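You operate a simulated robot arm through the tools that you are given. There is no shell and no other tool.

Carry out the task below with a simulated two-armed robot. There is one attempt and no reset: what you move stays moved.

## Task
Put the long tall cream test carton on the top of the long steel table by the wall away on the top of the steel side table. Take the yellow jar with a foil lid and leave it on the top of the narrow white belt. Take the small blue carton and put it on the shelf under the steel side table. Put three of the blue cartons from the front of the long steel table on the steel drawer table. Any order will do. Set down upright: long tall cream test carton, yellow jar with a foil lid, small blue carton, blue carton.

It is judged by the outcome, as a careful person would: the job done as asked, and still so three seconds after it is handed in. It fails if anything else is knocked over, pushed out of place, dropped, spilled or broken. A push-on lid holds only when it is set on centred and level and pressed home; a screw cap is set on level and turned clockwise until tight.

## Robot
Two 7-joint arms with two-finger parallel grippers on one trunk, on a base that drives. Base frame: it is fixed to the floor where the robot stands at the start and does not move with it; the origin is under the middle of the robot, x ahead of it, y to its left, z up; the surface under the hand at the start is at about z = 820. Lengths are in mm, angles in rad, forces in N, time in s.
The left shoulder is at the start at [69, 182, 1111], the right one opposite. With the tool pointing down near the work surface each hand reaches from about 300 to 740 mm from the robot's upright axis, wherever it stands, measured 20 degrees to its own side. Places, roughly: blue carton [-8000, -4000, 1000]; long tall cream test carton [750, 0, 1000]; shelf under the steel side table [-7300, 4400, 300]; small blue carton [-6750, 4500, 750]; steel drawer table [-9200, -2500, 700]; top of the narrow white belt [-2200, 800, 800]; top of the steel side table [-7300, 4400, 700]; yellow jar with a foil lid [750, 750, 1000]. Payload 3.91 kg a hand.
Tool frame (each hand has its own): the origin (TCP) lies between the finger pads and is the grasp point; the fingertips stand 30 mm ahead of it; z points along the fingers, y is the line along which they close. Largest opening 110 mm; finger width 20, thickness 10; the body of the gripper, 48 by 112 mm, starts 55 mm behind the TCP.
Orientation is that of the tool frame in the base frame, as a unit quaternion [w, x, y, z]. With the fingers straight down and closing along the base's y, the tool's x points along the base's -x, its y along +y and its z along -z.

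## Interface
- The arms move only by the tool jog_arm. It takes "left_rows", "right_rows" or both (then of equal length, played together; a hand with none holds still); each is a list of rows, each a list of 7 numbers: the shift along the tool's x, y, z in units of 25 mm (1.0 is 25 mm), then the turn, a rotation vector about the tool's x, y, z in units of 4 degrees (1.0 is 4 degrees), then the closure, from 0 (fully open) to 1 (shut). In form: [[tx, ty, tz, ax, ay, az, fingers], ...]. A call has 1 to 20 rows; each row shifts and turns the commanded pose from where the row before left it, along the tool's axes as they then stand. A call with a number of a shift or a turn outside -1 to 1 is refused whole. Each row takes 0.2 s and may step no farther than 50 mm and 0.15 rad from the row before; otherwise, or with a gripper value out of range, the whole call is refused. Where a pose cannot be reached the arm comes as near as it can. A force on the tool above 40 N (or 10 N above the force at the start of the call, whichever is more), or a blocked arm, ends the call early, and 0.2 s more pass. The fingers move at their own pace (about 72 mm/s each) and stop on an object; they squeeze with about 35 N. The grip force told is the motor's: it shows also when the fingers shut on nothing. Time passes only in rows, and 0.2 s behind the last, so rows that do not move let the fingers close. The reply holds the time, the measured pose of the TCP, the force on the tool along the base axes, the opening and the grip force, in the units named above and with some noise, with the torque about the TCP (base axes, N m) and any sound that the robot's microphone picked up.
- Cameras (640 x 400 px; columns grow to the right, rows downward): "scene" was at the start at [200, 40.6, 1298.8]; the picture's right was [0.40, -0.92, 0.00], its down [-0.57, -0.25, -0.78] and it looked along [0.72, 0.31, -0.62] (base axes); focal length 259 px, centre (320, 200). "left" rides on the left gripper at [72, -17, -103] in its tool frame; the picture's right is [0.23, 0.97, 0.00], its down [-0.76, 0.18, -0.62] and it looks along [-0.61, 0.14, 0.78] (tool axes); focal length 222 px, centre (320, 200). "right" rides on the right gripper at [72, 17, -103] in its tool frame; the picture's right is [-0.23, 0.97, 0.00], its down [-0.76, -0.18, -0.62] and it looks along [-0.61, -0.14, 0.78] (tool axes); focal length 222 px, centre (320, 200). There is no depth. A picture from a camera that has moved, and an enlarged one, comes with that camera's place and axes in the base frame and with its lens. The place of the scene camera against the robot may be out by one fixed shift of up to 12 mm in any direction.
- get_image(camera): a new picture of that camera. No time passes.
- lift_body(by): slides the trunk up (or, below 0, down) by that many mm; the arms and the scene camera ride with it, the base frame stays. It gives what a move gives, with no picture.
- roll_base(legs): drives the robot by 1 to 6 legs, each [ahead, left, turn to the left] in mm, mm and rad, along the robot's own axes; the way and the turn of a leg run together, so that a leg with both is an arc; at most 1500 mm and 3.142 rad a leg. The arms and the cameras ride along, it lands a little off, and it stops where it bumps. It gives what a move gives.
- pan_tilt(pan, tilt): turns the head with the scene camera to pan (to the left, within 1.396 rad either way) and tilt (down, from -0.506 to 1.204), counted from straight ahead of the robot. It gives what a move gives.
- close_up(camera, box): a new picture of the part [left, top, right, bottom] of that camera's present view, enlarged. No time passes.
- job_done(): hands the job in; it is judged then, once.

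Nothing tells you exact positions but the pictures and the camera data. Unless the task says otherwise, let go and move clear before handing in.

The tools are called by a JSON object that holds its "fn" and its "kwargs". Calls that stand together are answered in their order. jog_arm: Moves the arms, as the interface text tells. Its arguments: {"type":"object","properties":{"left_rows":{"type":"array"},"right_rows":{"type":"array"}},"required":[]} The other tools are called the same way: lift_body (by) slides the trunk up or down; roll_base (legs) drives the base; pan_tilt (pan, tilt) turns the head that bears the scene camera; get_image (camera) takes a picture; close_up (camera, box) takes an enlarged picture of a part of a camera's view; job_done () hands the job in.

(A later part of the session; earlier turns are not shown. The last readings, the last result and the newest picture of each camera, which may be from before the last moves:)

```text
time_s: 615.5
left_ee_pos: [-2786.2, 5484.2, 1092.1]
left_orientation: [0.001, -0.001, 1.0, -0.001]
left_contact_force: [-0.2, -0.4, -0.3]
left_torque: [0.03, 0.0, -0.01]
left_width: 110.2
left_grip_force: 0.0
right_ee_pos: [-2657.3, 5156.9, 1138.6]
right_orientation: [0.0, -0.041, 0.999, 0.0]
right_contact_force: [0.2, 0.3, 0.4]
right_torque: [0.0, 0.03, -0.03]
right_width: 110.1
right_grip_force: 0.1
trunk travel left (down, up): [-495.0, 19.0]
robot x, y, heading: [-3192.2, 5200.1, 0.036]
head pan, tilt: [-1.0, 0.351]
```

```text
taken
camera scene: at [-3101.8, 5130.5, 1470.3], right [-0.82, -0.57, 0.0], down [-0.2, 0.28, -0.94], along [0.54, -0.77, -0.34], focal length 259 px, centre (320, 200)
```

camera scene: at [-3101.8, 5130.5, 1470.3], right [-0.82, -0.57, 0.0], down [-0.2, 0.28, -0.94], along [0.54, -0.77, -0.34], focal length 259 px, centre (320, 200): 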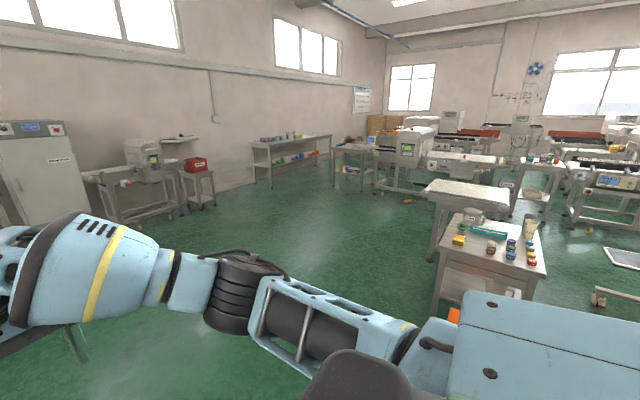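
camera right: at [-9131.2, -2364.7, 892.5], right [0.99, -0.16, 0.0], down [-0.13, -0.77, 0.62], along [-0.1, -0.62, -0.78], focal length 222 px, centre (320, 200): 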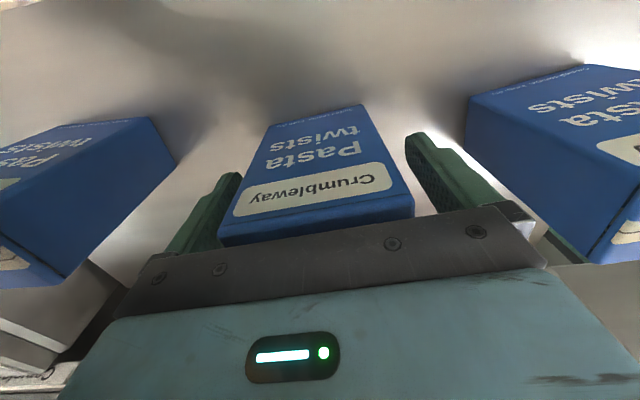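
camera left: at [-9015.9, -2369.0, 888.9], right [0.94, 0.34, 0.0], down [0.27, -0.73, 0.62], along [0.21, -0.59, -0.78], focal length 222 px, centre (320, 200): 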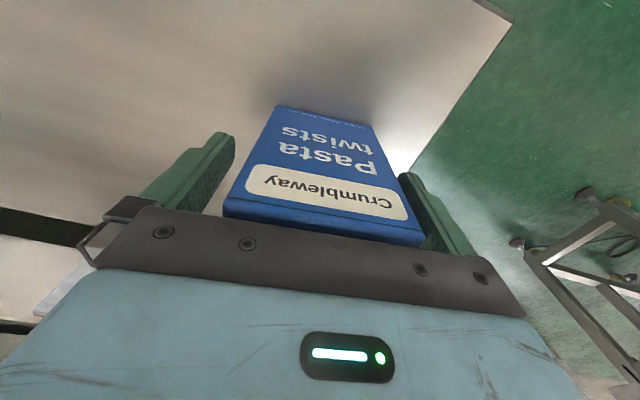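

{"fn": "pan_tilt", "kwargs": {"pan": -1.396, "tilt": 0.35}}

{"fn": "get_image", "kwargs": {"camera": "scene"}}

```text
time_s: 616.4
left_ee_pos: [-2786.1, 5484.2, 1091.7]
left_orientation: [0.001, -0.001, 1.0, -0.001]
left_contact_force: [0.1, -0.7, -0.1]
left_torque: [0.0, 0.0, 0.01]
left_width: 110.1
left_grip_force: 0.1
right_ee_pos: [-2657.3, 5156.0, 1137.9]
right_orientation: [0.0, -0.041, 0.999, 0.001]
right_contact_force: [-0.6, 0.7, 0.0]
right_torque: [0.03, -0.02, 0.01]
right_width: 110.0
right_grip_force: 0.1
trunk travel left (down, up): [-495.0, 19.0]
robot x, y, heading: [-3189.7, 5198.6, 0.039]
head pan, tilt: [-1.396, 0.351]
```

```text
taken
camera scene: at [-3135.4, 5115.9, 1470.3], right [-0.98, -0.21, 0.0], down [-0.07, 0.34, -0.94], along [0.2, -0.92, -0.34], focal length 259 px, centre (320, 200)
```

scene: 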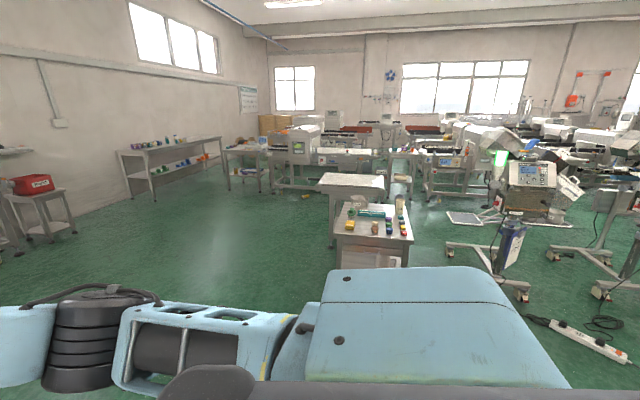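

I drive east, turn to face west, and then sidestep south so that my left side will face the jar.

{"fn": "roll_base", "kwargs": {"legs": [[1290, 0, 0], [0, 0, 3.1], [0, 1450, 0], [0, 1000, 0]]}}

{"fn": "pan_tilt", "kwargs": {"pan": 1.2, "tilt": 0.5}}

{"fn": "get_image", "kwargs": {"camera": "scene"}}

```text
time_s: 651.2
left_ee_pos: [-2484.7, 2565.3, 1090.3]
left_orientation: [-0.002, 0.998, -0.06, -0.002]
left_contact_force: [1.0, 0.8, -0.3]
left_torque: [-0.02, -0.04, 0.01]
left_width: 109.7
left_grip_force: 0.2
right_ee_pos: [-2572.4, 2906.9, 1138.9]
right_orientation: [0.0, 1.0, -0.02, 0.0]
right_contact_force: [-0.3, 0.1, -0.9]
right_torque: [-0.01, 0.01, 0.04]
right_width: 110.2
right_grip_force: 0.1
trunk travel left (down, up): [-495.0, 19.0]
robot x, y, heading: [-2049.5, 2800.2, 3.057]
head pan, tilt: [-1.396, 0.351]
```

```text
time_s: 653.5
left_ee_pos: [-2483.0, 2565.3, 1091.1]
left_orientation: [-0.002, 0.998, -0.06, -0.002]
left_contact_force: [0.0, -0.3, -0.3]
left_torque: [0.01, 0.01, 0.01]
left_width: 109.9
left_grip_force: 0.0
right_ee_pos: [-2571.5, 2906.6, 1139.9]
right_orientation: [0.001, 1.0, -0.02, 0.0]
right_contact_force: [0.2, -0.2, 0.0]
right_torque: [0.01, -0.01, 0.02]
right_width: 110.1
right_grip_force: 0.0
trunk travel left (down, up): [-495.0, 19.0]
robot x, y, heading: [-2048.3, 2801.3, 3.059]
head pan, tilt: [1.201, 0.499]
```

```text
taken
camera scene: at [-2129.9, 2727.5, 1456.6], right [-0.9, 0.44, 0.0], down [0.21, 0.43, -0.88], along [-0.39, -0.79, -0.48], focal length 259 px, centre (320, 200)
```

scene: 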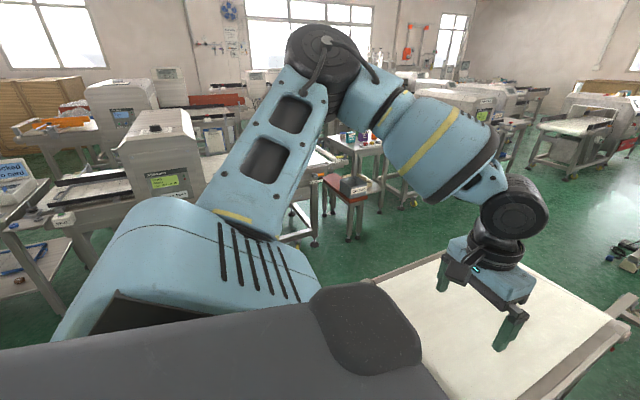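

{"fn": "roll_base", "kwargs": {"legs": [[-271, 731, 0.083]]}}

{"fn": "lift_body", "kwargs": {"by": -400}}

{"fn": "pan_tilt", "kwargs": {"pan": 0.9, "tilt": 0.7}}

{"fn": "get_image", "kwargs": {"camera": "scene"}}

```text
time_s: 660.4
left_ee_pos: [-2226.8, 1781.2, 1092.1]
left_orientation: [-0.002, 1.0, -0.023, -0.001]
left_contact_force: [-0.4, -0.5, -0.4]
left_torque: [0.01, 0.01, 0.0]
left_width: 110.2
left_grip_force: 0.0
right_ee_pos: [-2341.7, 2115.8, 1139.1]
right_orientation: [0.0, 1.0, 0.018, 0.0]
right_contact_force: [-0.7, 0.1, -0.2]
right_torque: [0.0, -0.02, 0.02]
right_width: 110.2
right_grip_force: 0.2
trunk travel left (down, up): [-495.0, 19.0]
robot x, y, heading: [-1813.6, 2050.0, 3.133]
head pan, tilt: [1.201, 0.499]
```

```text
time_s: 664.2
left_ee_pos: [-2225.8, 1782.4, 691.4]
left_orientation: [-0.003, 1.0, -0.023, -0.002]
left_contact_force: [0.1, 0.5, -0.1]
left_torque: [-0.02, 0.0, -0.02]
left_width: 110.1
left_grip_force: 0.1
right_ee_pos: [-2340.7, 2115.3, 740.1]
right_orientation: [0.002, 1.0, 0.018, 0.001]
right_contact_force: [0.4, 0.5, 0.0]
right_torque: [0.0, -0.01, -0.01]
right_width: 110.1
right_grip_force: 0.2
trunk travel left (down, up): [-95.0, 419.0]
robot x, y, heading: [-1810.6, 2050.2, 3.137]
head pan, tilt: [1.201, 0.499]
```

```text
time_s: 665.0
left_ee_pos: [-2226.5, 1781.9, 691.6]
left_orientation: [-0.002, 1.0, -0.023, -0.002]
left_contact_force: [-0.1, 0.0, -0.8]
left_torque: [0.02, 0.0, 0.03]
left_width: 110.2
left_grip_force: 0.0
right_ee_pos: [-2341.0, 2115.4, 739.2]
right_orientation: [0.001, 1.0, 0.017, 0.001]
right_contact_force: [-0.1, -0.5, 1.4]
right_torque: [-0.03, 0.03, 0.03]
right_width: 110.1
right_grip_force: 0.1
trunk travel left (down, up): [-95.0, 419.0]
robot x, y, heading: [-1811.0, 2046.3, 3.132]
head pan, tilt: [0.901, 0.7]
```

```text
taken
camera scene: at [-2088.2, 1990.3, 990.0], right [-0.78, 0.63, 0.0], down [0.41, 0.5, -0.77], along [-0.48, -0.59, -0.64], focal length 259 px, centre (320, 200)
```

scene: 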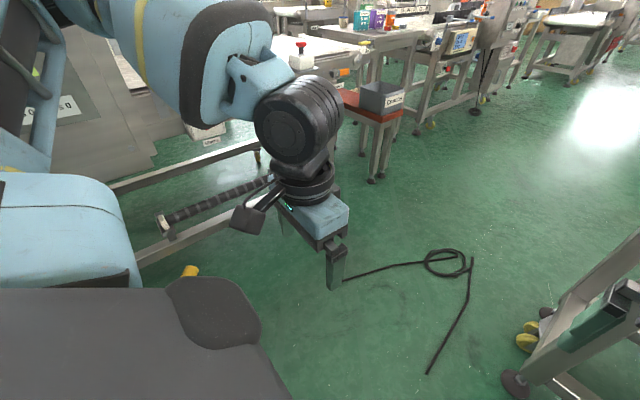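

{"fn": "jog_arm", "kwargs": {"left_rows": [[0.655, 0.94, 0, 0, 0, 0, 0], [0.655, 0.94, 0, 0, 0, 0, 0], [0.655, 0.94, 0, 0, 0, 0, 0], [0.655, 0.94, 0, 0, 0, 0, 0], [0.655, 0.94, 0, 0, 0, 0, 0], [0.655, 0.94, 0, 0, 0, 0, 0], [0.655, 0.94, 0, 0, 0, 0, 0], [0.655, 0.94, 0, 0, 0, 0, 0], [0.655, 0.94, 0, 0, 0, 0, 0], [0.655, 0.94, 0, 0, 0, 0, 0], [0.655, 0.94, 0, 0, 0, 0, 0], [0.655, 0.94, 0, 0, 0, 0, 0], [0.655, 0.94, 0, 0, 0, 0, 0]]}}

{"fn": "lift_body", "kwargs": {"by": -90}}

{"fn": "jog_arm", "kwargs": {"left_rows": [[0, 0, 1, 0, 0, 0, 0], [0, 0, 1, 0, 0, 0, 0], [0, 0, 1, 0, 0, 0, 0], [0, 0, 1, 0, 0, 0, 0], [0, 0, 1, 0, 0, 0, 0], [0, 0, 1, 0, 0, 0, 0], [0, 0, 1, 0, 0, 0, 0], [0, 0, 1, 0, 0, 0, 0], [0, 0, 1, 0, 0, 0, 0], [0, 0, 1, 0, 0, 0, 0], [0, 0, 1, 0, 0, 0, 0], [0, 0, 1, 0, 0, 0, 0], [0, 0, 1, 0, 0, 0, 0], [0, 0, 1, 0, 0, 0, 0], [0, 0, 1, 0, 0, 0, 0], [0, 0, 1, 0, 0, 0, 0], [0, 0, 1, 0, 0, 0, 0], [0, 0, 1, 0, 0, 0, 0]]}}

```text
time_s: 667.8
left_ee_pos: [-2031.1, 1462.2, 691.2]
left_orientation: [-0.003, 1.0, -0.022, -0.003]
left_contact_force: [-0.4, -0.3, 0.1]
left_torque: [-0.04, -0.02, 0.03]
left_width: 110.1
left_grip_force: 0.0
left hand out of reach, approached as far as the arm can: row 4
right_ee_pos: [-2340.6, 2115.2, 739.5]
right_orientation: [0.001, 1.0, 0.018, 0.0]
right_contact_force: [-0.8, -0.1, 0.3]
right_torque: [0.03, 0.01, -0.02]
right_width: 109.8
right_grip_force: 0.0
trunk travel left (down, up): [-95.0, 419.0]
robot x, y, heading: [-1812.7, 2046.0, 3.134]
head pan, tilt: [0.901, 0.7]
```

```text
time_s: 669.1
left_ee_pos: [-2033.0, 1463.5, 600.8]
left_orientation: [-0.001, 1.0, -0.022, -0.002]
left_contact_force: [-0.2, -0.5, 0.4]
left_torque: [-0.02, 0.01, 0.02]
left_width: 110.0
left_grip_force: 0.1
right_ee_pos: [-2339.9, 2115.1, 649.0]
right_orientation: [0.001, 1.0, 0.017, 0.0]
right_contact_force: [0.3, 0.2, 0.1]
right_torque: [-0.02, 0.01, -0.02]
right_width: 110.0
right_grip_force: 0.1
trunk travel left (down, up): [-5.0, 509.0]
robot x, y, heading: [-1815.8, 2048.1, 3.133]
head pan, tilt: [0.901, 0.7]
```

```text
time_s: 672.9
left_ee_pos: [-2035.4, 1464.6, 151.3]
left_orientation: [-0.001, 1.0, -0.022, -0.001]
left_contact_force: [0.3, -1.2, -0.2]
left_torque: [0.0, -0.03, 0.01]
left_width: 109.9
left_grip_force: 0.0
right_ee_pos: [-2341.1, 2114.6, 649.6]
right_orientation: [0.002, 1.0, 0.017, 0.0]
right_contact_force: [-0.8, -0.6, 0.6]
right_torque: [0.02, 0.04, 0.01]
right_width: 110.2
right_grip_force: 0.0
trunk travel left (down, up): [-5.0, 509.0]
robot x, y, heading: [-1814.9, 2046.3, 3.127]
head pan, tilt: [0.901, 0.7]
```

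The left hand is at z = 151 beside me without any limit. I set the yaw (to line up with the jar) and a 20° lean, and test going down to grasp height here.

{"fn": "jog_arm", "kwargs": {"left_rows": [[0, 0, 0, 0, 0, -0.97, 0], [0, 0, 0, 0, 0, -0.97, 0], [0, 0, 0, 0, 0, -0.97, 0], [0, 0, 0, 0, 0, -0.97, 0], [0, 0, 0, 0, 0, -0.97, 0], [0, 0, 0, 0, 0, -0.97, 0], [0, 0, 0, 0, 0, -0.97, 0], [0, 0, 0, 0, 0, -0.97, 0], [0, 0, 0, 0, 0, -0.97, 0], [0, 0, 0, 0, 0, -0.97, 0], [0, 0, 0, 0, 0, -0.97, 0], [0, 0, 0, 0, 0, -0.97, 0], [0, 0, 0, 0, 0, -0.97, 0], [0, 0, 0, 0, -1, 0, 0], [0, 0, 0, 0, -1, 0, 0], [0, 0, 0, 0, -1, 0, 0], [0, 0, 0, 0, -1, 0, 0], [0, 0, 0, 0, -1, 0, 0]]}}

{"fn": "jog_arm", "kwargs": {"left_rows": [[0.34, 0, 0.94, 0, 0, 0, 0], [0.34, 0, 0.94, 0, 0, 0, 0], [0.34, 0, 0.94, 0, 0, 0, 0], [0.24, 0, 0.66, 0, 0, 0, 0]]}}

{"fn": "get_image", "kwargs": {"camera": "left"}}

{"fn": "get_image", "kwargs": {"camera": "scene"}}

```text
time_s: 676.7
left_ee_pos: [-2036.2, 1464.5, 151.4]
left_orientation: [0.068, 0.9, 0.399, -0.16]
left_contact_force: [-0.2, 0.4, -0.2]
left_torque: [0.0, 0.01, 0.0]
left_width: 109.8
left_grip_force: 0.0
right_ee_pos: [-2340.8, 2115.5, 648.8]
right_orientation: [0.001, 1.0, 0.018, 0.0]
right_contact_force: [-0.3, -0.4, 0.9]
right_torque: [-0.02, -0.03, 0.01]
right_width: 110.0
right_grip_force: 0.1
trunk travel left (down, up): [-5.0, 509.0]
robot x, y, heading: [-1810.4, 2047.7, 3.129]
head pan, tilt: [0.901, 0.7]
```

```text
time_s: 677.7
left_ee_pos: [-2034.5, 1466.5, 56.8]
left_orientation: [0.068, 0.9, 0.399, -0.16]
left_contact_force: [0.1, -0.2, -0.5]
left_torque: [0.02, 0.0, -0.03]
left_width: 109.9
left_grip_force: 0.1
right_ee_pos: [-2342.0, 2116.9, 648.4]
right_orientation: [0.001, 1.0, 0.018, 0.0]
right_contact_force: [-0.7, -1.0, 0.3]
right_torque: [0.03, 0.0, 0.02]
right_width: 109.8
right_grip_force: 0.0
trunk travel left (down, up): [-5.0, 509.0]
robot x, y, heading: [-1810.0, 2047.8, 3.131]
head pan, tilt: [0.901, 0.7]
```

```text
taken
camera left: at [-1977.1, 1553.3, 128.3], right [0.86, -0.5, -0.08], down [-0.2, -0.49, 0.84], along [-0.46, -0.71, -0.53], focal length 222 px, centre (320, 200)
```

left: 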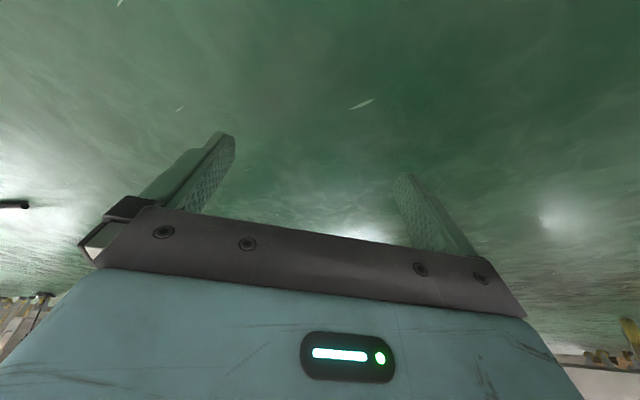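

```text
taken
camera scene: at [-2113.3, 1990.6, 906.7], right [-0.78, 0.63, 0.0], down [0.41, 0.5, -0.76], along [-0.48, -0.59, -0.64], focal length 259 px, centre (320, 200)
```

scene: 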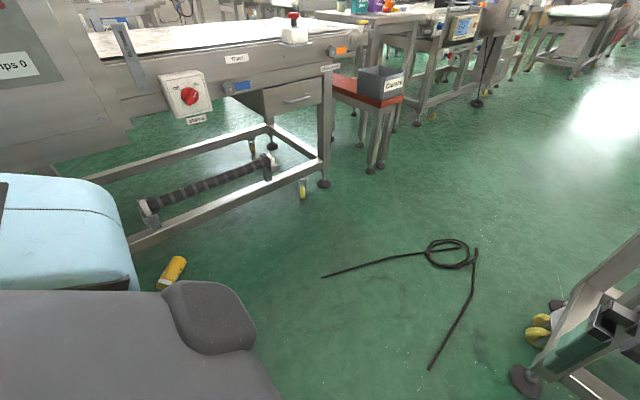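

Grasp height is reachable (z = 57 and more to go). I look closely at the jar again to fix its exact position.

{"fn": "close_up", "kwargs": {"camera": "scene", "box": [140, 245, 210, 300]}}

{"fn": "pan_tilt", "kwargs": {"pan": 1.2, "tilt": 0.9}}

{"fn": "get_image", "kwargs": {"camera": "scene"}}

```text
7.27 times, centred on (175, 272) of scene
camera zoom: at [-2113.3, 1990.6, 906.7], right [-0.78, 0.63, 0.0], down [0.41, 0.5, -0.76], along [-0.48, -0.59, -0.64], focal length 1887 px, centre (1374, -327)
```

zoom: 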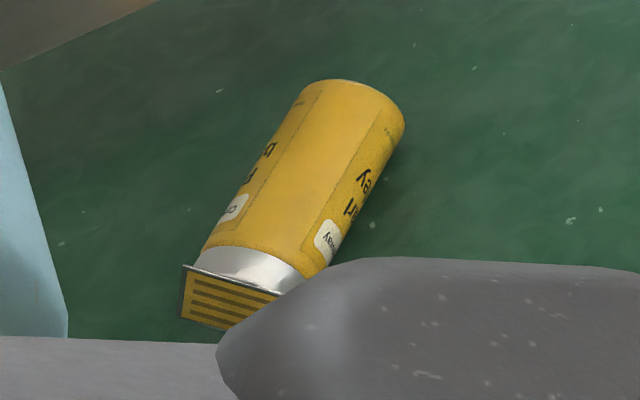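

```text
time_s: 678.5
left_ee_pos: [-2035.1, 1466.7, 56.6]
left_orientation: [0.069, 0.9, 0.4, -0.159]
left_contact_force: [0.0, 0.4, 0.3]
left_torque: [0.02, 0.0, 0.03]
left_width: 110.1
left_grip_force: 0.1
right_ee_pos: [-2340.2, 2115.7, 648.7]
right_orientation: [0.001, 1.0, 0.017, 0.0]
right_contact_force: [0.5, -0.8, 0.6]
right_torque: [0.0, 0.01, -0.03]
right_width: 109.7
right_grip_force: 0.0
trunk travel left (down, up): [-5.0, 509.0]
robot x, y, heading: [-1811.3, 2051.3, 3.13]
head pan, tilt: [1.201, 0.901]
```

```text
taken
camera scene: at [-2087.9, 1986.5, 890.6], right [-0.93, 0.37, 0.0], down [0.29, 0.73, -0.62], along [-0.23, -0.58, -0.78], focal length 259 px, centre (320, 200)
```

scene: 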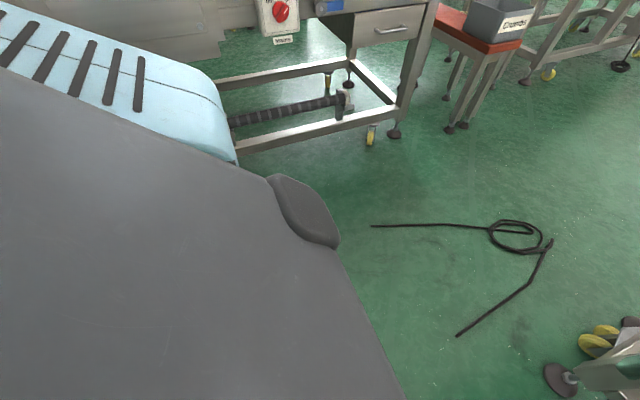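

{"fn": "jog_arm", "kwargs": {"left_rows": [[-0.32, 0, -0.87, 0, 0, 0, 0], [-0.32, 0, -0.87, 0, 0, 0, 0], [-0.32, 0, -0.87, 0, 0, 0, 0]]}}

{"fn": "roll_base", "kwargs": {"legs": [[-3, 200, 0]]}}

{"fn": "get_image", "kwargs": {"camera": "left"}}

```text
time_s: 679.3
left_ee_pos: [-2036.1, 1465.7, 127.7]
left_orientation: [0.068, 0.9, 0.399, -0.16]
left_contact_force: [-1.3, 0.2, 0.2]
left_torque: [0.02, 0.0, 0.02]
left_width: 110.0
left_grip_force: 0.1
right_ee_pos: [-2339.6, 2115.2, 649.3]
right_orientation: [0.001, 1.0, 0.017, 0.0]
right_contact_force: [-0.9, -0.4, 0.5]
right_torque: [-0.02, 0.03, 0.04]
right_width: 110.3
right_grip_force: 0.0
trunk travel left (down, up): [-5.0, 509.0]
robot x, y, heading: [-1812.8, 2045.4, 3.132]
head pan, tilt: [1.201, 0.901]
```

```text
time_s: 681.7
left_ee_pos: [-2037.3, 1264.5, 126.4]
left_orientation: [0.068, 0.9, 0.399, -0.16]
left_contact_force: [0.2, -0.3, -0.2]
left_torque: [-0.03, 0.03, -0.01]
left_width: 110.2
left_grip_force: 0.0
right_ee_pos: [-2339.8, 1914.9, 649.4]
right_orientation: [0.001, 1.0, 0.016, 0.0]
right_contact_force: [-1.3, 0.2, -0.1]
right_torque: [0.01, -0.02, 0.0]
right_width: 110.1
right_grip_force: 0.0
trunk travel left (down, up): [-5.0, 509.0]
robot x, y, heading: [-1812.5, 1848.4, 3.128]
head pan, tilt: [1.201, 0.901]
```

```text
taken
camera left: at [-1978.9, 1352.1, 198.5], right [0.86, -0.5, -0.08], down [-0.2, -0.49, 0.84], along [-0.46, -0.71, -0.53], focal length 222 px, centre (320, 200)
```

left: 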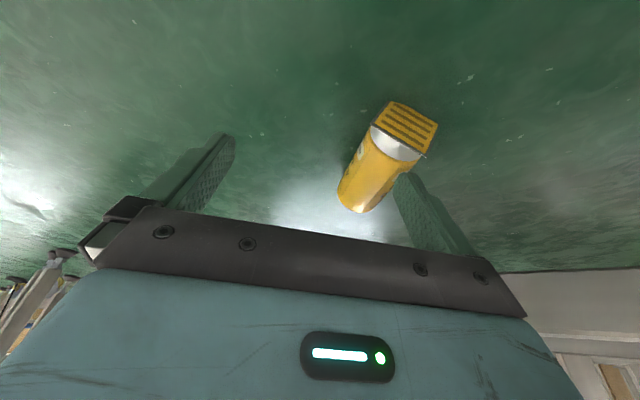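

{"fn": "roll_base", "kwargs": {"legs": [[-4, 103, 0]]}}

{"fn": "get_image", "kwargs": {"camera": "left"}}

{"fn": "close_up", "kwargs": {"camera": "left", "box": [220, 40, 440, 230]}}

```text
time_s: 683.2
left_ee_pos: [-2034.9, 1160.5, 125.7]
left_orientation: [0.068, 0.901, 0.397, -0.16]
left_contact_force: [0.1, 0.2, 0.6]
left_torque: [-0.03, -0.01, 0.02]
left_width: 110.3
left_grip_force: 0.1
right_ee_pos: [-2337.0, 1810.9, 648.8]
right_orientation: [0.0, 1.0, 0.014, 0.0]
right_contact_force: [0.6, 0.3, -0.7]
right_torque: [0.02, -0.02, 0.0]
right_width: 110.2
right_grip_force: 0.0
trunk travel left (down, up): [-5.0, 509.0]
robot x, y, heading: [-1808.3, 1743.8, 3.129]
head pan, tilt: [1.201, 0.901]
```

```text
taken
camera left: at [-1976.6, 1248.8, 198.5], right [0.86, -0.5, -0.08], down [-0.2, -0.49, 0.84], along [-0.46, -0.71, -0.53], focal length 222 px, centre (320, 200)
```

left: 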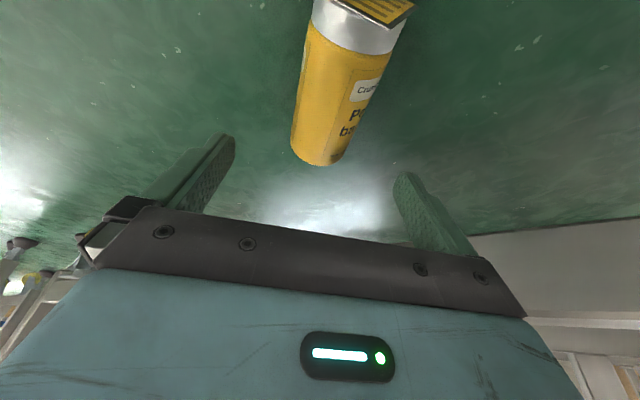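

```text
2.11 times, centred on (330, 135) of left
camera zoom: at [-1976.6, 1248.8, 198.5], right [0.86, -0.5, -0.08], down [-0.2, -0.49, 0.84], along [-0.46, -0.71, -0.53], focal length 468 px, centre (299, 337)
```

zoom: 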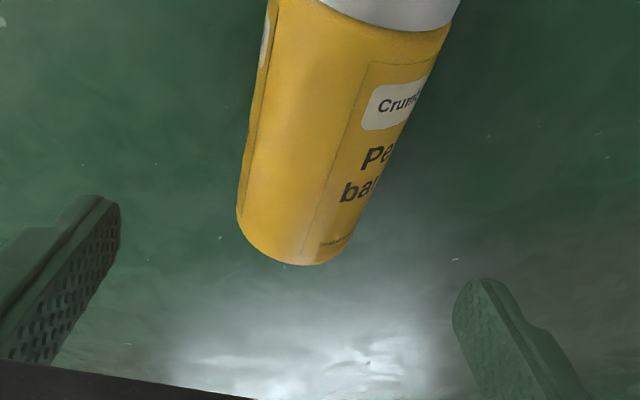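

The jar is under the hand, nearly centred. I lower to 38 mm above the floor with a small sideways correction.

{"fn": "jog_arm", "kwargs": {"left_rows": [[0.3, 0.08, 0.82, 0, 0, 0, 0], [0.3, 0.08, 0.82, 0, 0, 0, 0], [0.3, 0.08, 0.82, 0, 0, 0, 0], [0, 0, 0, 0, 0, 0, 0]]}}

{"fn": "get_image", "kwargs": {"camera": "left"}}

```text
time_s: 684.2
left_ee_pos: [-2029.6, 1158.1, 61.3]
left_orientation: [0.067, 0.901, 0.397, -0.16]
left_contact_force: [-0.2, 0.3, -0.1]
left_torque: [0.03, -0.04, 0.03]
left_width: 110.1
left_grip_force: 0.0
right_ee_pos: [-2337.5, 1810.9, 649.8]
right_orientation: [0.001, 1.0, 0.015, 0.0]
right_contact_force: [0.3, 1.2, 0.6]
right_torque: [-0.01, -0.01, 0.06]
right_width: 110.1
right_grip_force: 0.1
trunk travel left (down, up): [-5.0, 509.0]
robot x, y, heading: [-1812.9, 1742.2, 3.126]
head pan, tilt: [1.201, 0.901]
```

```text
taken
camera left: at [-1971.6, 1245.3, 133.6], right [0.86, -0.5, -0.08], down [-0.2, -0.49, 0.84], along [-0.46, -0.71, -0.53], focal length 222 px, centre (320, 200)
```

left: 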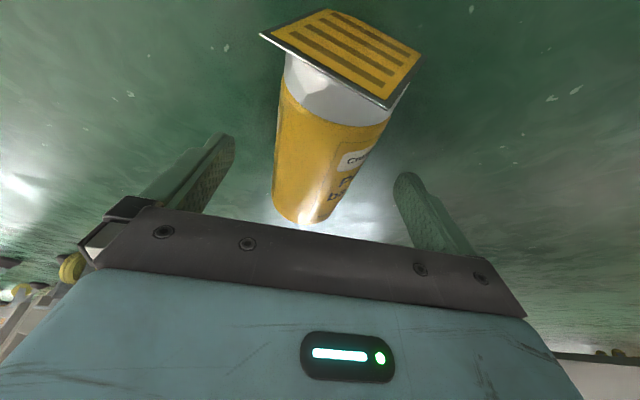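

{"fn": "jog_arm", "kwargs": {"left_rows": [[0.16, 0, 0.43, 0, 0, 0, 0], [0.15, 0, 0.41, 0, 0, 0, 0], [0, 0, 0, 0, 0, 0, 0]]}}

{"fn": "get_image", "kwargs": {"camera": "left"}}

```text
time_s: 685.0
left_ee_pos: [-2030.7, 1158.2, 39.6]
left_orientation: [0.068, 0.901, 0.399, -0.159]
left_contact_force: [-0.1, -1.2, 0.4]
left_torque: [-0.05, -0.05, 0.02]
left_width: 110.0
left_grip_force: 0.0
right_ee_pos: [-2337.0, 1811.8, 649.2]
right_orientation: [0.002, 1.0, 0.015, 0.0]
right_contact_force: [0.3, 0.1, -0.6]
right_torque: [-0.03, 0.01, 0.0]
right_width: 109.8
right_grip_force: 0.0
trunk travel left (down, up): [-5.0, 509.0]
robot x, y, heading: [-1807.1, 1742.9, 3.13]
head pan, tilt: [1.201, 0.901]
```

```text
taken
camera left: at [-1972.6, 1245.7, 111.4], right [0.86, -0.5, -0.08], down [-0.2, -0.49, 0.84], along [-0.46, -0.71, -0.53], focal length 222 px, centre (320, 200)
```

left: 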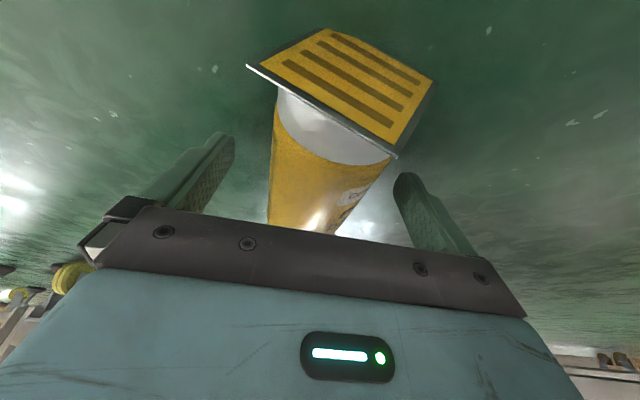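

The fingers straddle the jar's body at mid-length. I close gently and lift a little.

{"fn": "jog_arm", "kwargs": {"left_rows": [[0, 0, 0, 0, 0, 0, 0.3], [0, 0, 0, 0, 0, 0, 0.42], [0, 0, 0, 0, 0, 0, 1], [0, 0, 0, 0, 0, 0, 1], [0, 0, 0, 0, 0, 0, 1], [0, 0, 0, 0, 0, 0, 1]]}}

{"fn": "get_image", "kwargs": {"camera": "left"}}

```text
time_s: 686.5
left_ee_pos: [-2030.7, 1156.9, 40.1]
left_orientation: [0.067, 0.901, 0.398, -0.16]
left_contact_force: [-1.7, 0.6, 0.8]
left_torque: [-0.03, 0.07, -0.06]
left_width: 55.6
left_grip_force: 35.2
right_ee_pos: [-2337.1, 1811.2, 649.4]
right_orientation: [0.001, 1.0, 0.014, 0.0]
right_contact_force: [0.5, 0.4, -0.1]
right_torque: [0.01, -0.01, -0.03]
right_width: 110.1
right_grip_force: 0.1
trunk travel left (down, up): [-5.0, 509.0]
robot x, y, heading: [-1807.5, 1744.7, 3.124]
head pan, tilt: [1.201, 0.901]
```

```text
taken
camera left: at [-1972.7, 1245.8, 111.5], right [0.86, -0.5, -0.08], down [-0.2, -0.49, 0.84], along [-0.46, -0.71, -0.53], focal length 222 px, centre (320, 200)
```

left: 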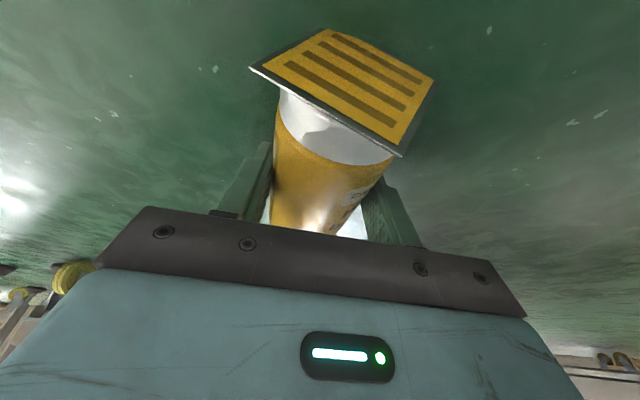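

The jar is gripped across its full diameter. I lift it slowly.

{"fn": "jog_arm", "kwargs": {"left_rows": [[-0.07, 0, -0.19, 0, 0, 0, 1], [-0.14, 0, -0.38, 0, 0, 0, 1], [-0.2, 0, -0.56, 0, 0, 0, 1], [-0.24, 0, -0.66, 0, 0, 0, 1], [-0.24, 0, -0.66, 0, 0, 0, 1]]}}

{"fn": "get_image", "kwargs": {"camera": "left"}}

```text
time_s: 687.6
left_ee_pos: [-2030.3, 1158.9, 104.2]
left_orientation: [0.068, 0.901, 0.398, -0.159]
left_contact_force: [0.1, 0.1, -2.1]
left_torque: [-0.03, -0.03, -0.01]
left_width: 55.4
left_grip_force: 35.2
right_ee_pos: [-2337.4, 1810.8, 648.6]
right_orientation: [0.0, 1.0, 0.014, 0.001]
right_contact_force: [-0.3, -0.5, -0.9]
right_torque: [0.01, 0.0, -0.03]
right_width: 109.8
right_grip_force: 0.1
trunk travel left (down, up): [-5.0, 509.0]
robot x, y, heading: [-1810.8, 1739.2, 3.134]
head pan, tilt: [1.201, 0.901]
```

```text
taken
camera left: at [-1971.6, 1245.6, 176.4], right [0.86, -0.5, -0.08], down [-0.2, -0.49, 0.84], along [-0.46, -0.71, -0.53], focal length 222 px, centre (320, 200)
```

left: 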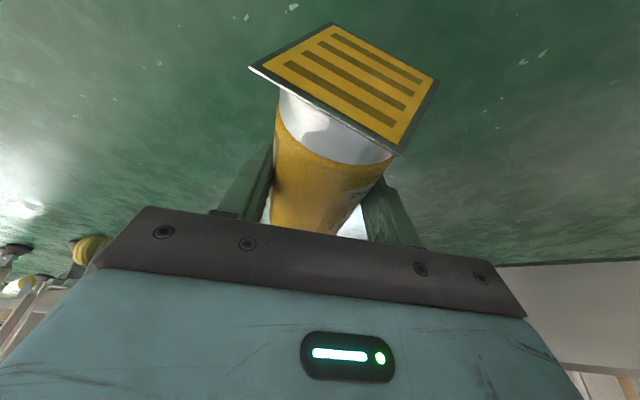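

The jar is off the floor, lid on. I slide out from under the machine by sidestepping north, then raise it.

{"fn": "roll_base", "kwargs": {"legs": [[0, -330, 0]]}}

{"fn": "jog_arm", "kwargs": {"left_rows": [[-0.33, 0, -0.93, 0, 0, 0, 1], [-0.33, 0, -0.93, 0, 0, 0, 1], [-0.33, 0, -0.93, 0, 0, 0, 1], [-0.33, 0, -0.93, 0, 0, 0, 1], [-0.33, 0, -0.93, 0, 0, 0, 1], [-0.33, 0, -0.93, 0, 0, 0, 1], [-0.33, 0, -0.93, 0, 0, 0, 1], [-0.33, 0, -0.93, 0, 0, 0, 1], [-0.33, 0, -0.93, 0, 0, 0, 1], [-0.33, 0, -0.93, 0, 0, 0, 1], [-0.33, 0, -0.93, 0, 0, 0, 1], [-0.33, 0, -0.93, 0, 0, 0, 1], [-0.33, 0, -0.93, 0, 0, 0, 1], [-0.33, 0, -0.93, 0, 0, 0, 1], [-0.33, 0, -0.93, 0, 0, 0, 1], [-0.33, 0, -0.93, 0, 0, 0, 1], [-0.33, 0, -0.93, 0, 0, 0, 1], [-0.33, 0, -0.93, 0, 0, 0, 1], [-0.33, 0, -0.93, 0, 0, 0, 1], [-0.33, 0, -0.93, 0, 0, 0, 1]]}}

{"fn": "get_image", "kwargs": {"camera": "left"}}

```text
time_s: 691.1
left_ee_pos: [-2024.7, 1488.6, 105.2]
left_orientation: [0.068, 0.9, 0.4, -0.159]
left_contact_force: [-0.5, -0.6, -2.1]
left_torque: [0.03, -0.03, -0.01]
left_width: 55.6
left_grip_force: 34.5
right_ee_pos: [-2333.2, 2141.5, 649.5]
right_orientation: [0.001, 1.0, 0.016, 0.0]
right_contact_force: [-0.4, 0.9, 0.1]
right_torque: [-0.03, 0.03, -0.01]
right_width: 110.3
right_grip_force: 0.0
trunk travel left (down, up): [-5.0, 509.0]
robot x, y, heading: [-1802.1, 2073.3, 3.129]
head pan, tilt: [1.201, 0.901]
```

```text
time_s: 695.3
left_ee_pos: [-2019.0, 1489.2, 597.1]
left_orientation: [0.068, 0.9, 0.399, -0.158]
left_contact_force: [0.1, 0.4, -3.0]
left_torque: [0.01, -0.01, 0.0]
left_width: 55.5
left_grip_force: 35.3
right_ee_pos: [-2332.7, 2141.7, 648.2]
right_orientation: [0.0, 1.0, 0.017, 0.0]
right_contact_force: [-0.6, -0.3, -0.3]
right_torque: [0.03, 0.01, 0.03]
right_width: 110.2
right_grip_force: 0.0
trunk travel left (down, up): [-5.0, 509.0]
robot x, y, heading: [-1804.1, 2074.7, 3.128]
head pan, tilt: [1.201, 0.901]
```

```text
taken
camera left: at [-1960.4, 1577.6, 669.0], right [0.86, -0.5, -0.08], down [-0.2, -0.5, 0.84], along [-0.46, -0.71, -0.53], focal length 222 px, centre (320, 200)
```

left: 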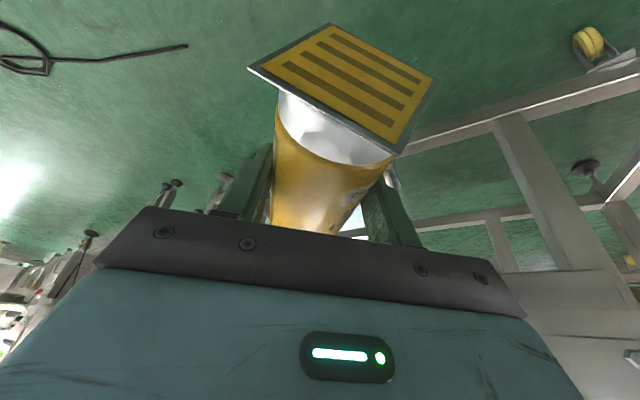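

The jar stays firm. I check where my left elbow is in this sideways pose (it matters near the machine).

{"fn": "pan_tilt", "kwargs": {"pan": 1.396, "tilt": 0.5}}

{"fn": "get_image", "kwargs": {"camera": "scene"}}

{"fn": "lift_body", "kwargs": {"by": 400}}

{"fn": "get_image", "kwargs": {"camera": "scene"}}

```text
time_s: 696.2
left_ee_pos: [-2018.7, 1489.7, 596.9]
left_orientation: [0.068, 0.9, 0.399, -0.16]
left_contact_force: [0.2, 0.6, -2.7]
left_torque: [0.0, -0.03, -0.03]
left_width: 55.8
left_grip_force: 34.8
right_ee_pos: [-2333.1, 2140.8, 649.5]
right_orientation: [0.001, 1.0, 0.017, 0.0]
right_contact_force: [0.8, 1.3, -0.3]
right_torque: [-0.01, 0.0, 0.0]
right_width: 110.2
right_grip_force: 0.0
trunk travel left (down, up): [-5.0, 509.0]
robot x, y, heading: [-1801.3, 2072.5, 3.131]
head pan, tilt: [1.396, 0.499]
```

```text
taken
camera scene: at [-2069.3, 1992.5, 924.4], right [-0.98, 0.19, 0.0], down [0.09, 0.47, -0.88], along [-0.16, -0.86, -0.48], focal length 259 px, centre (320, 200)
```

scene: 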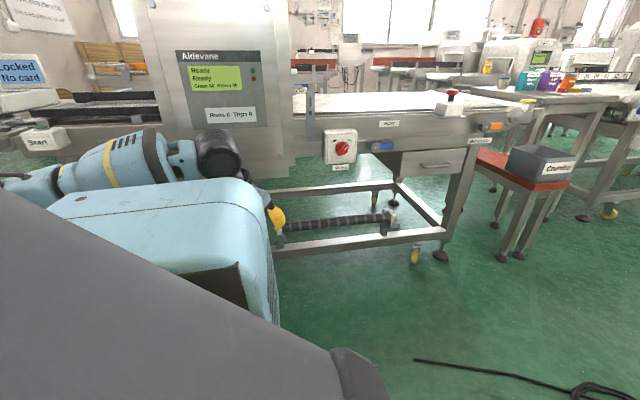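

```text
time_s: 700.0
left_ee_pos: [-2019.9, 1490.0, 996.8]
left_orientation: [0.068, 0.9, 0.399, -0.159]
left_contact_force: [-0.8, -0.3, -2.1]
left_torque: [0.02, -0.02, 0.04]
left_width: 55.4
left_grip_force: 35.0
right_ee_pos: [-2334.2, 2140.8, 1047.6]
right_orientation: [0.001, 1.0, 0.017, 0.0]
right_contact_force: [0.6, 0.2, -0.9]
right_torque: [0.02, 0.02, -0.01]
right_width: 110.0
right_grip_force: 0.0
trunk travel left (down, up): [-405.0, 109.0]
robot x, y, heading: [-1799.9, 2071.7, 3.127]
head pan, tilt: [1.396, 0.499]
```

```text
taken
camera scene: at [-1936.0, 1990.7, 1347.6], right [-0.98, 0.19, 0.0], down [0.09, 0.47, -0.88], along [-0.16, -0.86, -0.48], focal length 259 px, centre (320, 200)
```

scene: 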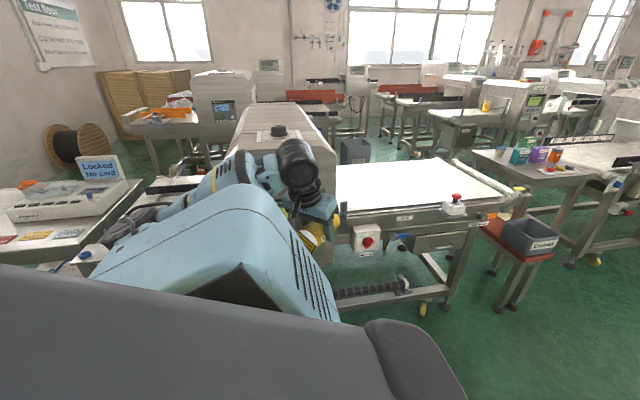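

The elbow swings out behind me in this pose, so I will approach the belt outfeed from its far (west) side. First I bring the hand in front of me and stand the jar upright in the air.

{"fn": "jog_arm", "kwargs": {"left_rows": [[0.061, -0.935, -0.169, 0, 0, 0, 1], [0.061, -0.935, -0.169, 0, 0, 0, 1], [0.061, -0.935, -0.169, 0, 0, 0, 1], [0.061, -0.935, -0.169, 0, 0, 0, 1], [0.061, -0.935, -0.169, 0, 0, 0, 1], [0.061, -0.935, -0.169, 0, 0, 0, 1], [0.061, -0.935, -0.169, 0, 0, 0, 1], [0.061, -0.935, -0.169, 0, 0, 0, 1], [0.061, -0.935, -0.169, 0, 0, 0, 1], [0.061, -0.935, -0.169, 0, 0, 0, 1], [0.061, -0.935, -0.169, 0, 0, 0, 1], [0.061, -0.935, -0.169, 0, 0, 0, 1], [0.061, -0.935, -0.169, 0, 0, 0, 1]]}}

{"fn": "jog_arm", "kwargs": {"left_rows": [[0, 0, 0, -0.342, 0, -0.938, 1], [0, 0, 0, -0.342, 0, -0.938, 1], [0, 0, 0, -0.342, 0, -0.938, 1], [0, 0, 0, -0.342, 0, -0.938, 1], [0, 0, 0, -0.342, 0, -0.938, 1], [0, 0, 0, -0.342, 0, -0.938, 1], [0, 0, 0, -0.342, 0, -0.938, 1], [0, 0, 0, -0.342, 0, -0.938, 1]]}}

{"fn": "pan_tilt", "kwargs": {"pan": 0.5, "tilt": 0.6}}

{"fn": "get_image", "kwargs": {"camera": "scene"}}

```text
time_s: 702.8
left_ee_pos: [-2217.5, 1724.0, 1042.8]
left_orientation: [0.067, 0.9, 0.4, -0.16]
left_contact_force: [0.0, 0.0, -2.8]
left_torque: [-0.01, -0.04, 0.03]
left_width: 55.5
left_grip_force: 35.1
right_ee_pos: [-2332.8, 2142.3, 1048.6]
right_orientation: [0.002, 1.0, 0.017, 0.0]
right_contact_force: [0.6, -0.1, 0.0]
right_torque: [-0.03, 0.0, 0.0]
right_width: 110.1
right_grip_force: 0.0
trunk travel left (down, up): [-405.0, 109.0]
robot x, y, heading: [-1805.8, 2071.2, 3.129]
head pan, tilt: [1.396, 0.499]
```

```text
time_s: 704.6
left_ee_pos: [-2219.4, 1721.9, 1042.7]
left_orientation: [0.109, 0.756, 0.632, -0.132]
left_contact_force: [0.0, 0.6, -3.1]
left_torque: [0.01, 0.02, 0.04]
left_width: 55.5
left_grip_force: 35.4
right_ee_pos: [-2333.8, 2142.4, 1048.5]
right_orientation: [0.001, 1.0, 0.017, 0.0]
right_contact_force: [-0.8, -0.7, 0.5]
right_torque: [0.02, -0.04, -0.01]
right_width: 110.0
right_grip_force: 0.0
trunk travel left (down, up): [-405.0, 109.0]
robot x, y, heading: [-1806.5, 2069.2, 3.124]
head pan, tilt: [1.396, 0.499]
```

```text
time_s: 705.8
left_ee_pos: [-2219.8, 1721.3, 1042.6]
left_orientation: [0.108, 0.757, 0.631, -0.134]
left_contact_force: [0.1, 0.3, -2.3]
left_torque: [0.08, 0.01, 0.01]
left_width: 55.9
left_grip_force: 35.1
right_ee_pos: [-2333.5, 2141.0, 1049.6]
right_orientation: [0.001, 1.0, 0.016, 0.001]
right_contact_force: [1.2, -0.2, 0.0]
right_torque: [0.0, -0.03, -0.01]
right_width: 110.2
right_grip_force: 0.2
trunk travel left (down, up): [-405.0, 109.0]
robot x, y, heading: [-1801.0, 2073.3, 3.13]
head pan, tilt: [0.499, 0.6]
```

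```text
taken
camera scene: at [-1997.2, 2038.8, 1338.6], right [-0.47, 0.88, 0.0], down [0.5, 0.26, -0.83], along [-0.73, -0.39, -0.56], focal length 259 px, centre (320, 200)
```

scene: 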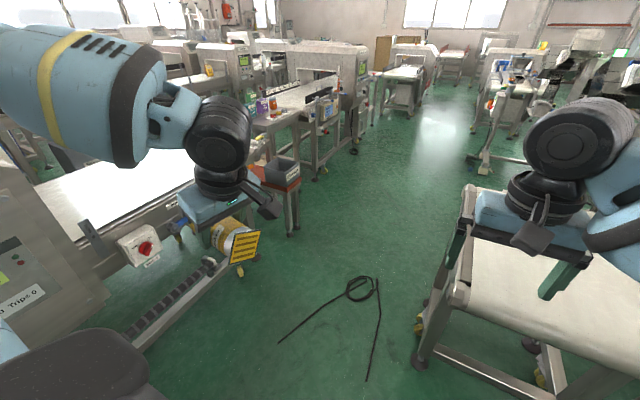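

Now I pitch the hand up by 90° about the finger axis so that the jar stands upright.

{"fn": "jog_arm", "kwargs": {"left_rows": [[0, 0, 0, 0, 0.9, 0, 1], [0, 0, 0, 0, 0.9, 0, 1], [0, 0, 0, 0, 0.9, 0, 1], [0, 0, 0, 0, 0.9, 0, 1], [0, 0, 0, 0, 0.9, 0, 1], [0, 0, 0, 0, 0.9, 0, 1], [0, 0, 0, 0, 0.9, 0, 1], [0, 0, 0, 0, 0.9, 0, 1], [0, 0, 0, 0, 0.9, 0, 1], [0, 0, 0, 0, 0.9, 0, 1], [0, 0, 0, 0, 0.9, 0, 1], [0, 0, 0, 0, 0.9, 0, 1], [0, 0, 0, 0, 0.9, 0, 1], [0, 0, 0, 0, 0.9, 0, 1], [0, 0, 0, 0, 0.9, 0, 1], [0, 0, 0, 0, 0.9, 0, 1], [0, 0, 0, 0, 0.9, 0, 1], [0, 0, 0, 0, 0.9, 0, 1], [0, 0, 0, 0, 0.9, 0, 1], [0, 0, 0, 0, 0.9, 0, 1]]}}

{"fn": "jog_arm", "kwargs": {"left_rows": [[0, 0, 0, 0, 0.9, 0, 1], [0, 0, 0, 0, 0.9, 0, 1], [0, 0, 0, 0, 0.9, 0, 1], [0, 0, 0, 0, 0.9, 0, 1], [0, 0, 0, 0, 0.9, 0, 1]]}}

{"fn": "get_image", "kwargs": {"camera": "scene"}}

{"fn": "get_image", "kwargs": {"camera": "left"}}

```text
time_s: 710.0
left_ee_pos: [-2220.9, 1721.3, 1042.4]
left_orientation: [-0.284, 0.69, 0.575, 0.337]
left_contact_force: [0.4, -0.2, -2.6]
left_torque: [-0.01, 0.0, 0.01]
left_width: 55.5
left_grip_force: 34.8
right_ee_pos: [-2333.8, 2141.4, 1050.0]
right_orientation: [0.001, 1.0, 0.017, 0.0]
right_contact_force: [0.2, -0.5, -1.1]
right_torque: [0.02, 0.01, 0.0]
right_width: 110.0
right_grip_force: 0.0
trunk travel left (down, up): [-405.0, 109.0]
robot x, y, heading: [-1802.8, 2074.7, 3.128]
head pan, tilt: [0.499, 0.6]
```

```text
time_s: 711.2
left_ee_pos: [-2219.5, 1720.4, 1042.3]
left_orientation: [-0.369, 0.629, 0.523, 0.441]
left_contact_force: [0.0, -1.0, -2.1]
left_torque: [-0.06, -0.01, -0.04]
left_width: 55.4
left_grip_force: 34.9
right_ee_pos: [-2333.3, 2140.3, 1048.7]
right_orientation: [0.001, 1.0, 0.016, 0.0]
right_contact_force: [0.3, -0.6, -0.4]
right_torque: [-0.02, 0.0, -0.03]
right_width: 110.0
right_grip_force: 0.0
trunk travel left (down, up): [-405.0, 109.0]
robot x, y, heading: [-1802.1, 2070.6, 3.135]
head pan, tilt: [0.499, 0.6]
```

```text
taken
camera scene: at [-1997.3, 2038.6, 1338.5], right [-0.47, 0.88, 0.0], down [0.5, 0.26, -0.82], along [-0.73, -0.39, -0.57], focal length 259 px, centre (320, 200)
```

scene: 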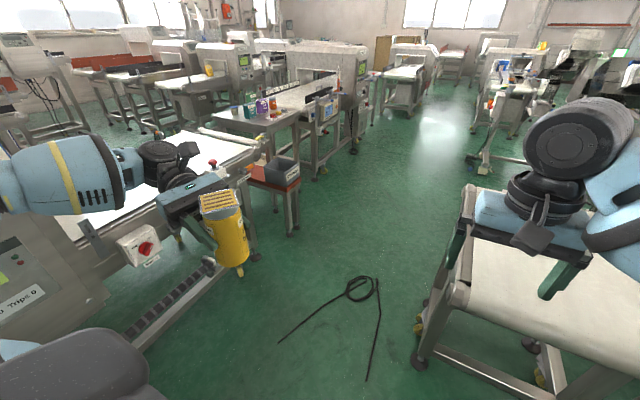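

```text
taken
camera left: at [-2247.8, 1652.6, 1144.9], right [0.97, -0.1, 0.21], down [0.02, -0.86, -0.51], along [0.23, 0.5, -0.84], focal length 222 px, centre (320, 200)
```

left: 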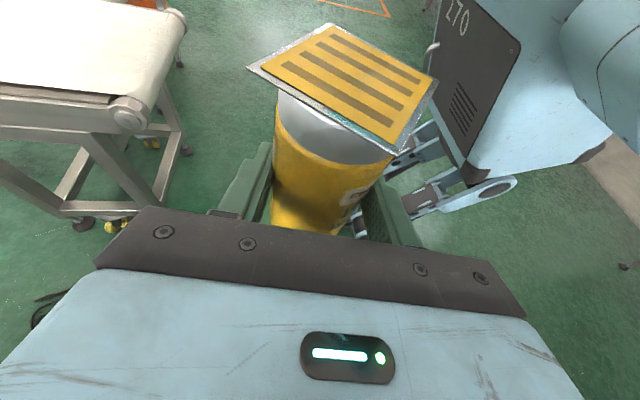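

The jar stands upright in the hand, lid up. Now I carry it round to the far side of the outfeed: raise the trunk, go north, then west.

{"fn": "lift_body", "kwargs": {"by": 100}}

{"fn": "roll_base", "kwargs": {"legs": [[0, -1400, 0.01], [0, -1250, 0]]}}

{"fn": "get_image", "kwargs": {"camera": "left"}}

{"fn": "pan_tilt", "kwargs": {"pan": 0.3, "tilt": 0.4}}

{"fn": "get_image", "kwargs": {"camera": "scene"}}

```text
time_s: 712.6
left_ee_pos: [-2212.7, 1721.6, 1166.3]
left_orientation: [-0.383, 0.643, 0.512, 0.42]
left_contact_force: [-0.5, -0.9, -3.2]
left_torque: [-0.03, 0.01, -0.03]
left_width: 55.9
left_grip_force: 34.7
right_ee_pos: [-2333.5, 2140.7, 1147.3]
right_orientation: [0.001, 1.0, 0.018, 0.002]
right_contact_force: [0.6, -0.4, -0.5]
right_torque: [0.03, -0.03, 0.0]
right_width: 110.1
right_grip_force: 0.0
trunk travel left (down, up): [-505.0, 9.0]
robot x, y, heading: [-1809.8, 2069.6, 3.133]
head pan, tilt: [0.499, 0.6]
```

```text
time_s: 736.0
left_ee_pos: [-2204.0, 4389.1, 1167.8]
left_orientation: [-0.385, 0.643, 0.513, 0.419]
left_contact_force: [-0.6, 0.3, -2.7]
left_torque: [-0.01, 0.01, 0.01]
left_width: 55.8
left_grip_force: 34.8
right_ee_pos: [-2324.2, 4809.1, 1149.3]
right_orientation: [0.001, 1.0, 0.016, 0.0]
right_contact_force: [-0.6, -0.4, 0.8]
right_torque: [-0.02, 0.03, -0.02]
right_width: 109.9
right_grip_force: 0.0
trunk travel left (down, up): [-505.0, 9.0]
robot x, y, heading: [-1789.1, 4742.4, 3.127]
head pan, tilt: [0.499, 0.6]
```

```text
taken
camera left: at [-2225.5, 4321.2, 1271.6], right [0.98, -0.1, 0.15], down [-0.01, -0.86, -0.5], along [0.18, 0.49, -0.85], focal length 222 px, centre (320, 200)
```

left: 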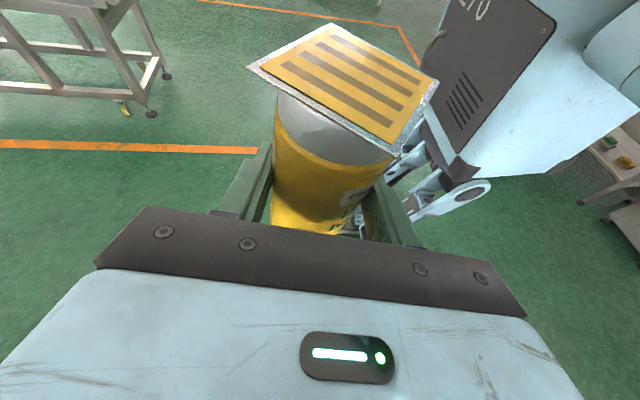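

```text
time_s: 736.7
left_ee_pos: [-2204.4, 4389.4, 1166.3]
left_orientation: [-0.384, 0.643, 0.512, 0.419]
left_contact_force: [0.0, -0.3, -2.3]
left_torque: [-0.03, -0.01, 0.02]
left_width: 55.6
left_grip_force: 35.0
right_ee_pos: [-2324.2, 4808.4, 1149.4]
right_orientation: [0.001, 1.0, 0.016, 0.0]
right_contact_force: [0.1, 0.6, 0.1]
right_torque: [0.01, -0.02, -0.02]
right_width: 110.1
right_grip_force: 0.1
trunk travel left (down, up): [-505.0, 9.0]
robot x, y, heading: [-1800.4, 4739.7, 3.127]
head pan, tilt: [0.3, 0.4]
```

```text
taken
camera scene: at [-1909.5, 4720.2, 1476.0], right [-0.28, 0.96, 0.0], down [0.37, 0.11, -0.92], along [-0.88, -0.26, -0.39], focal length 259 px, centre (320, 200)
```

scene: 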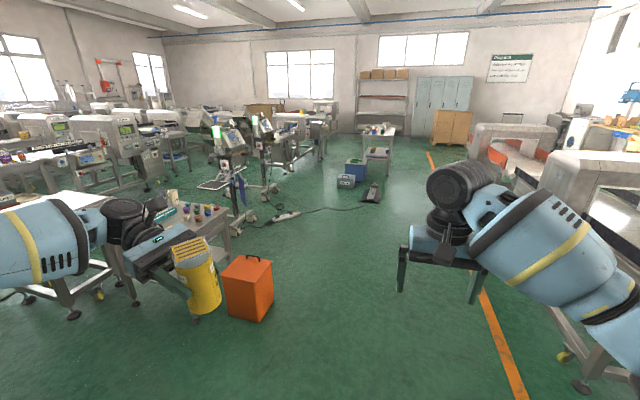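

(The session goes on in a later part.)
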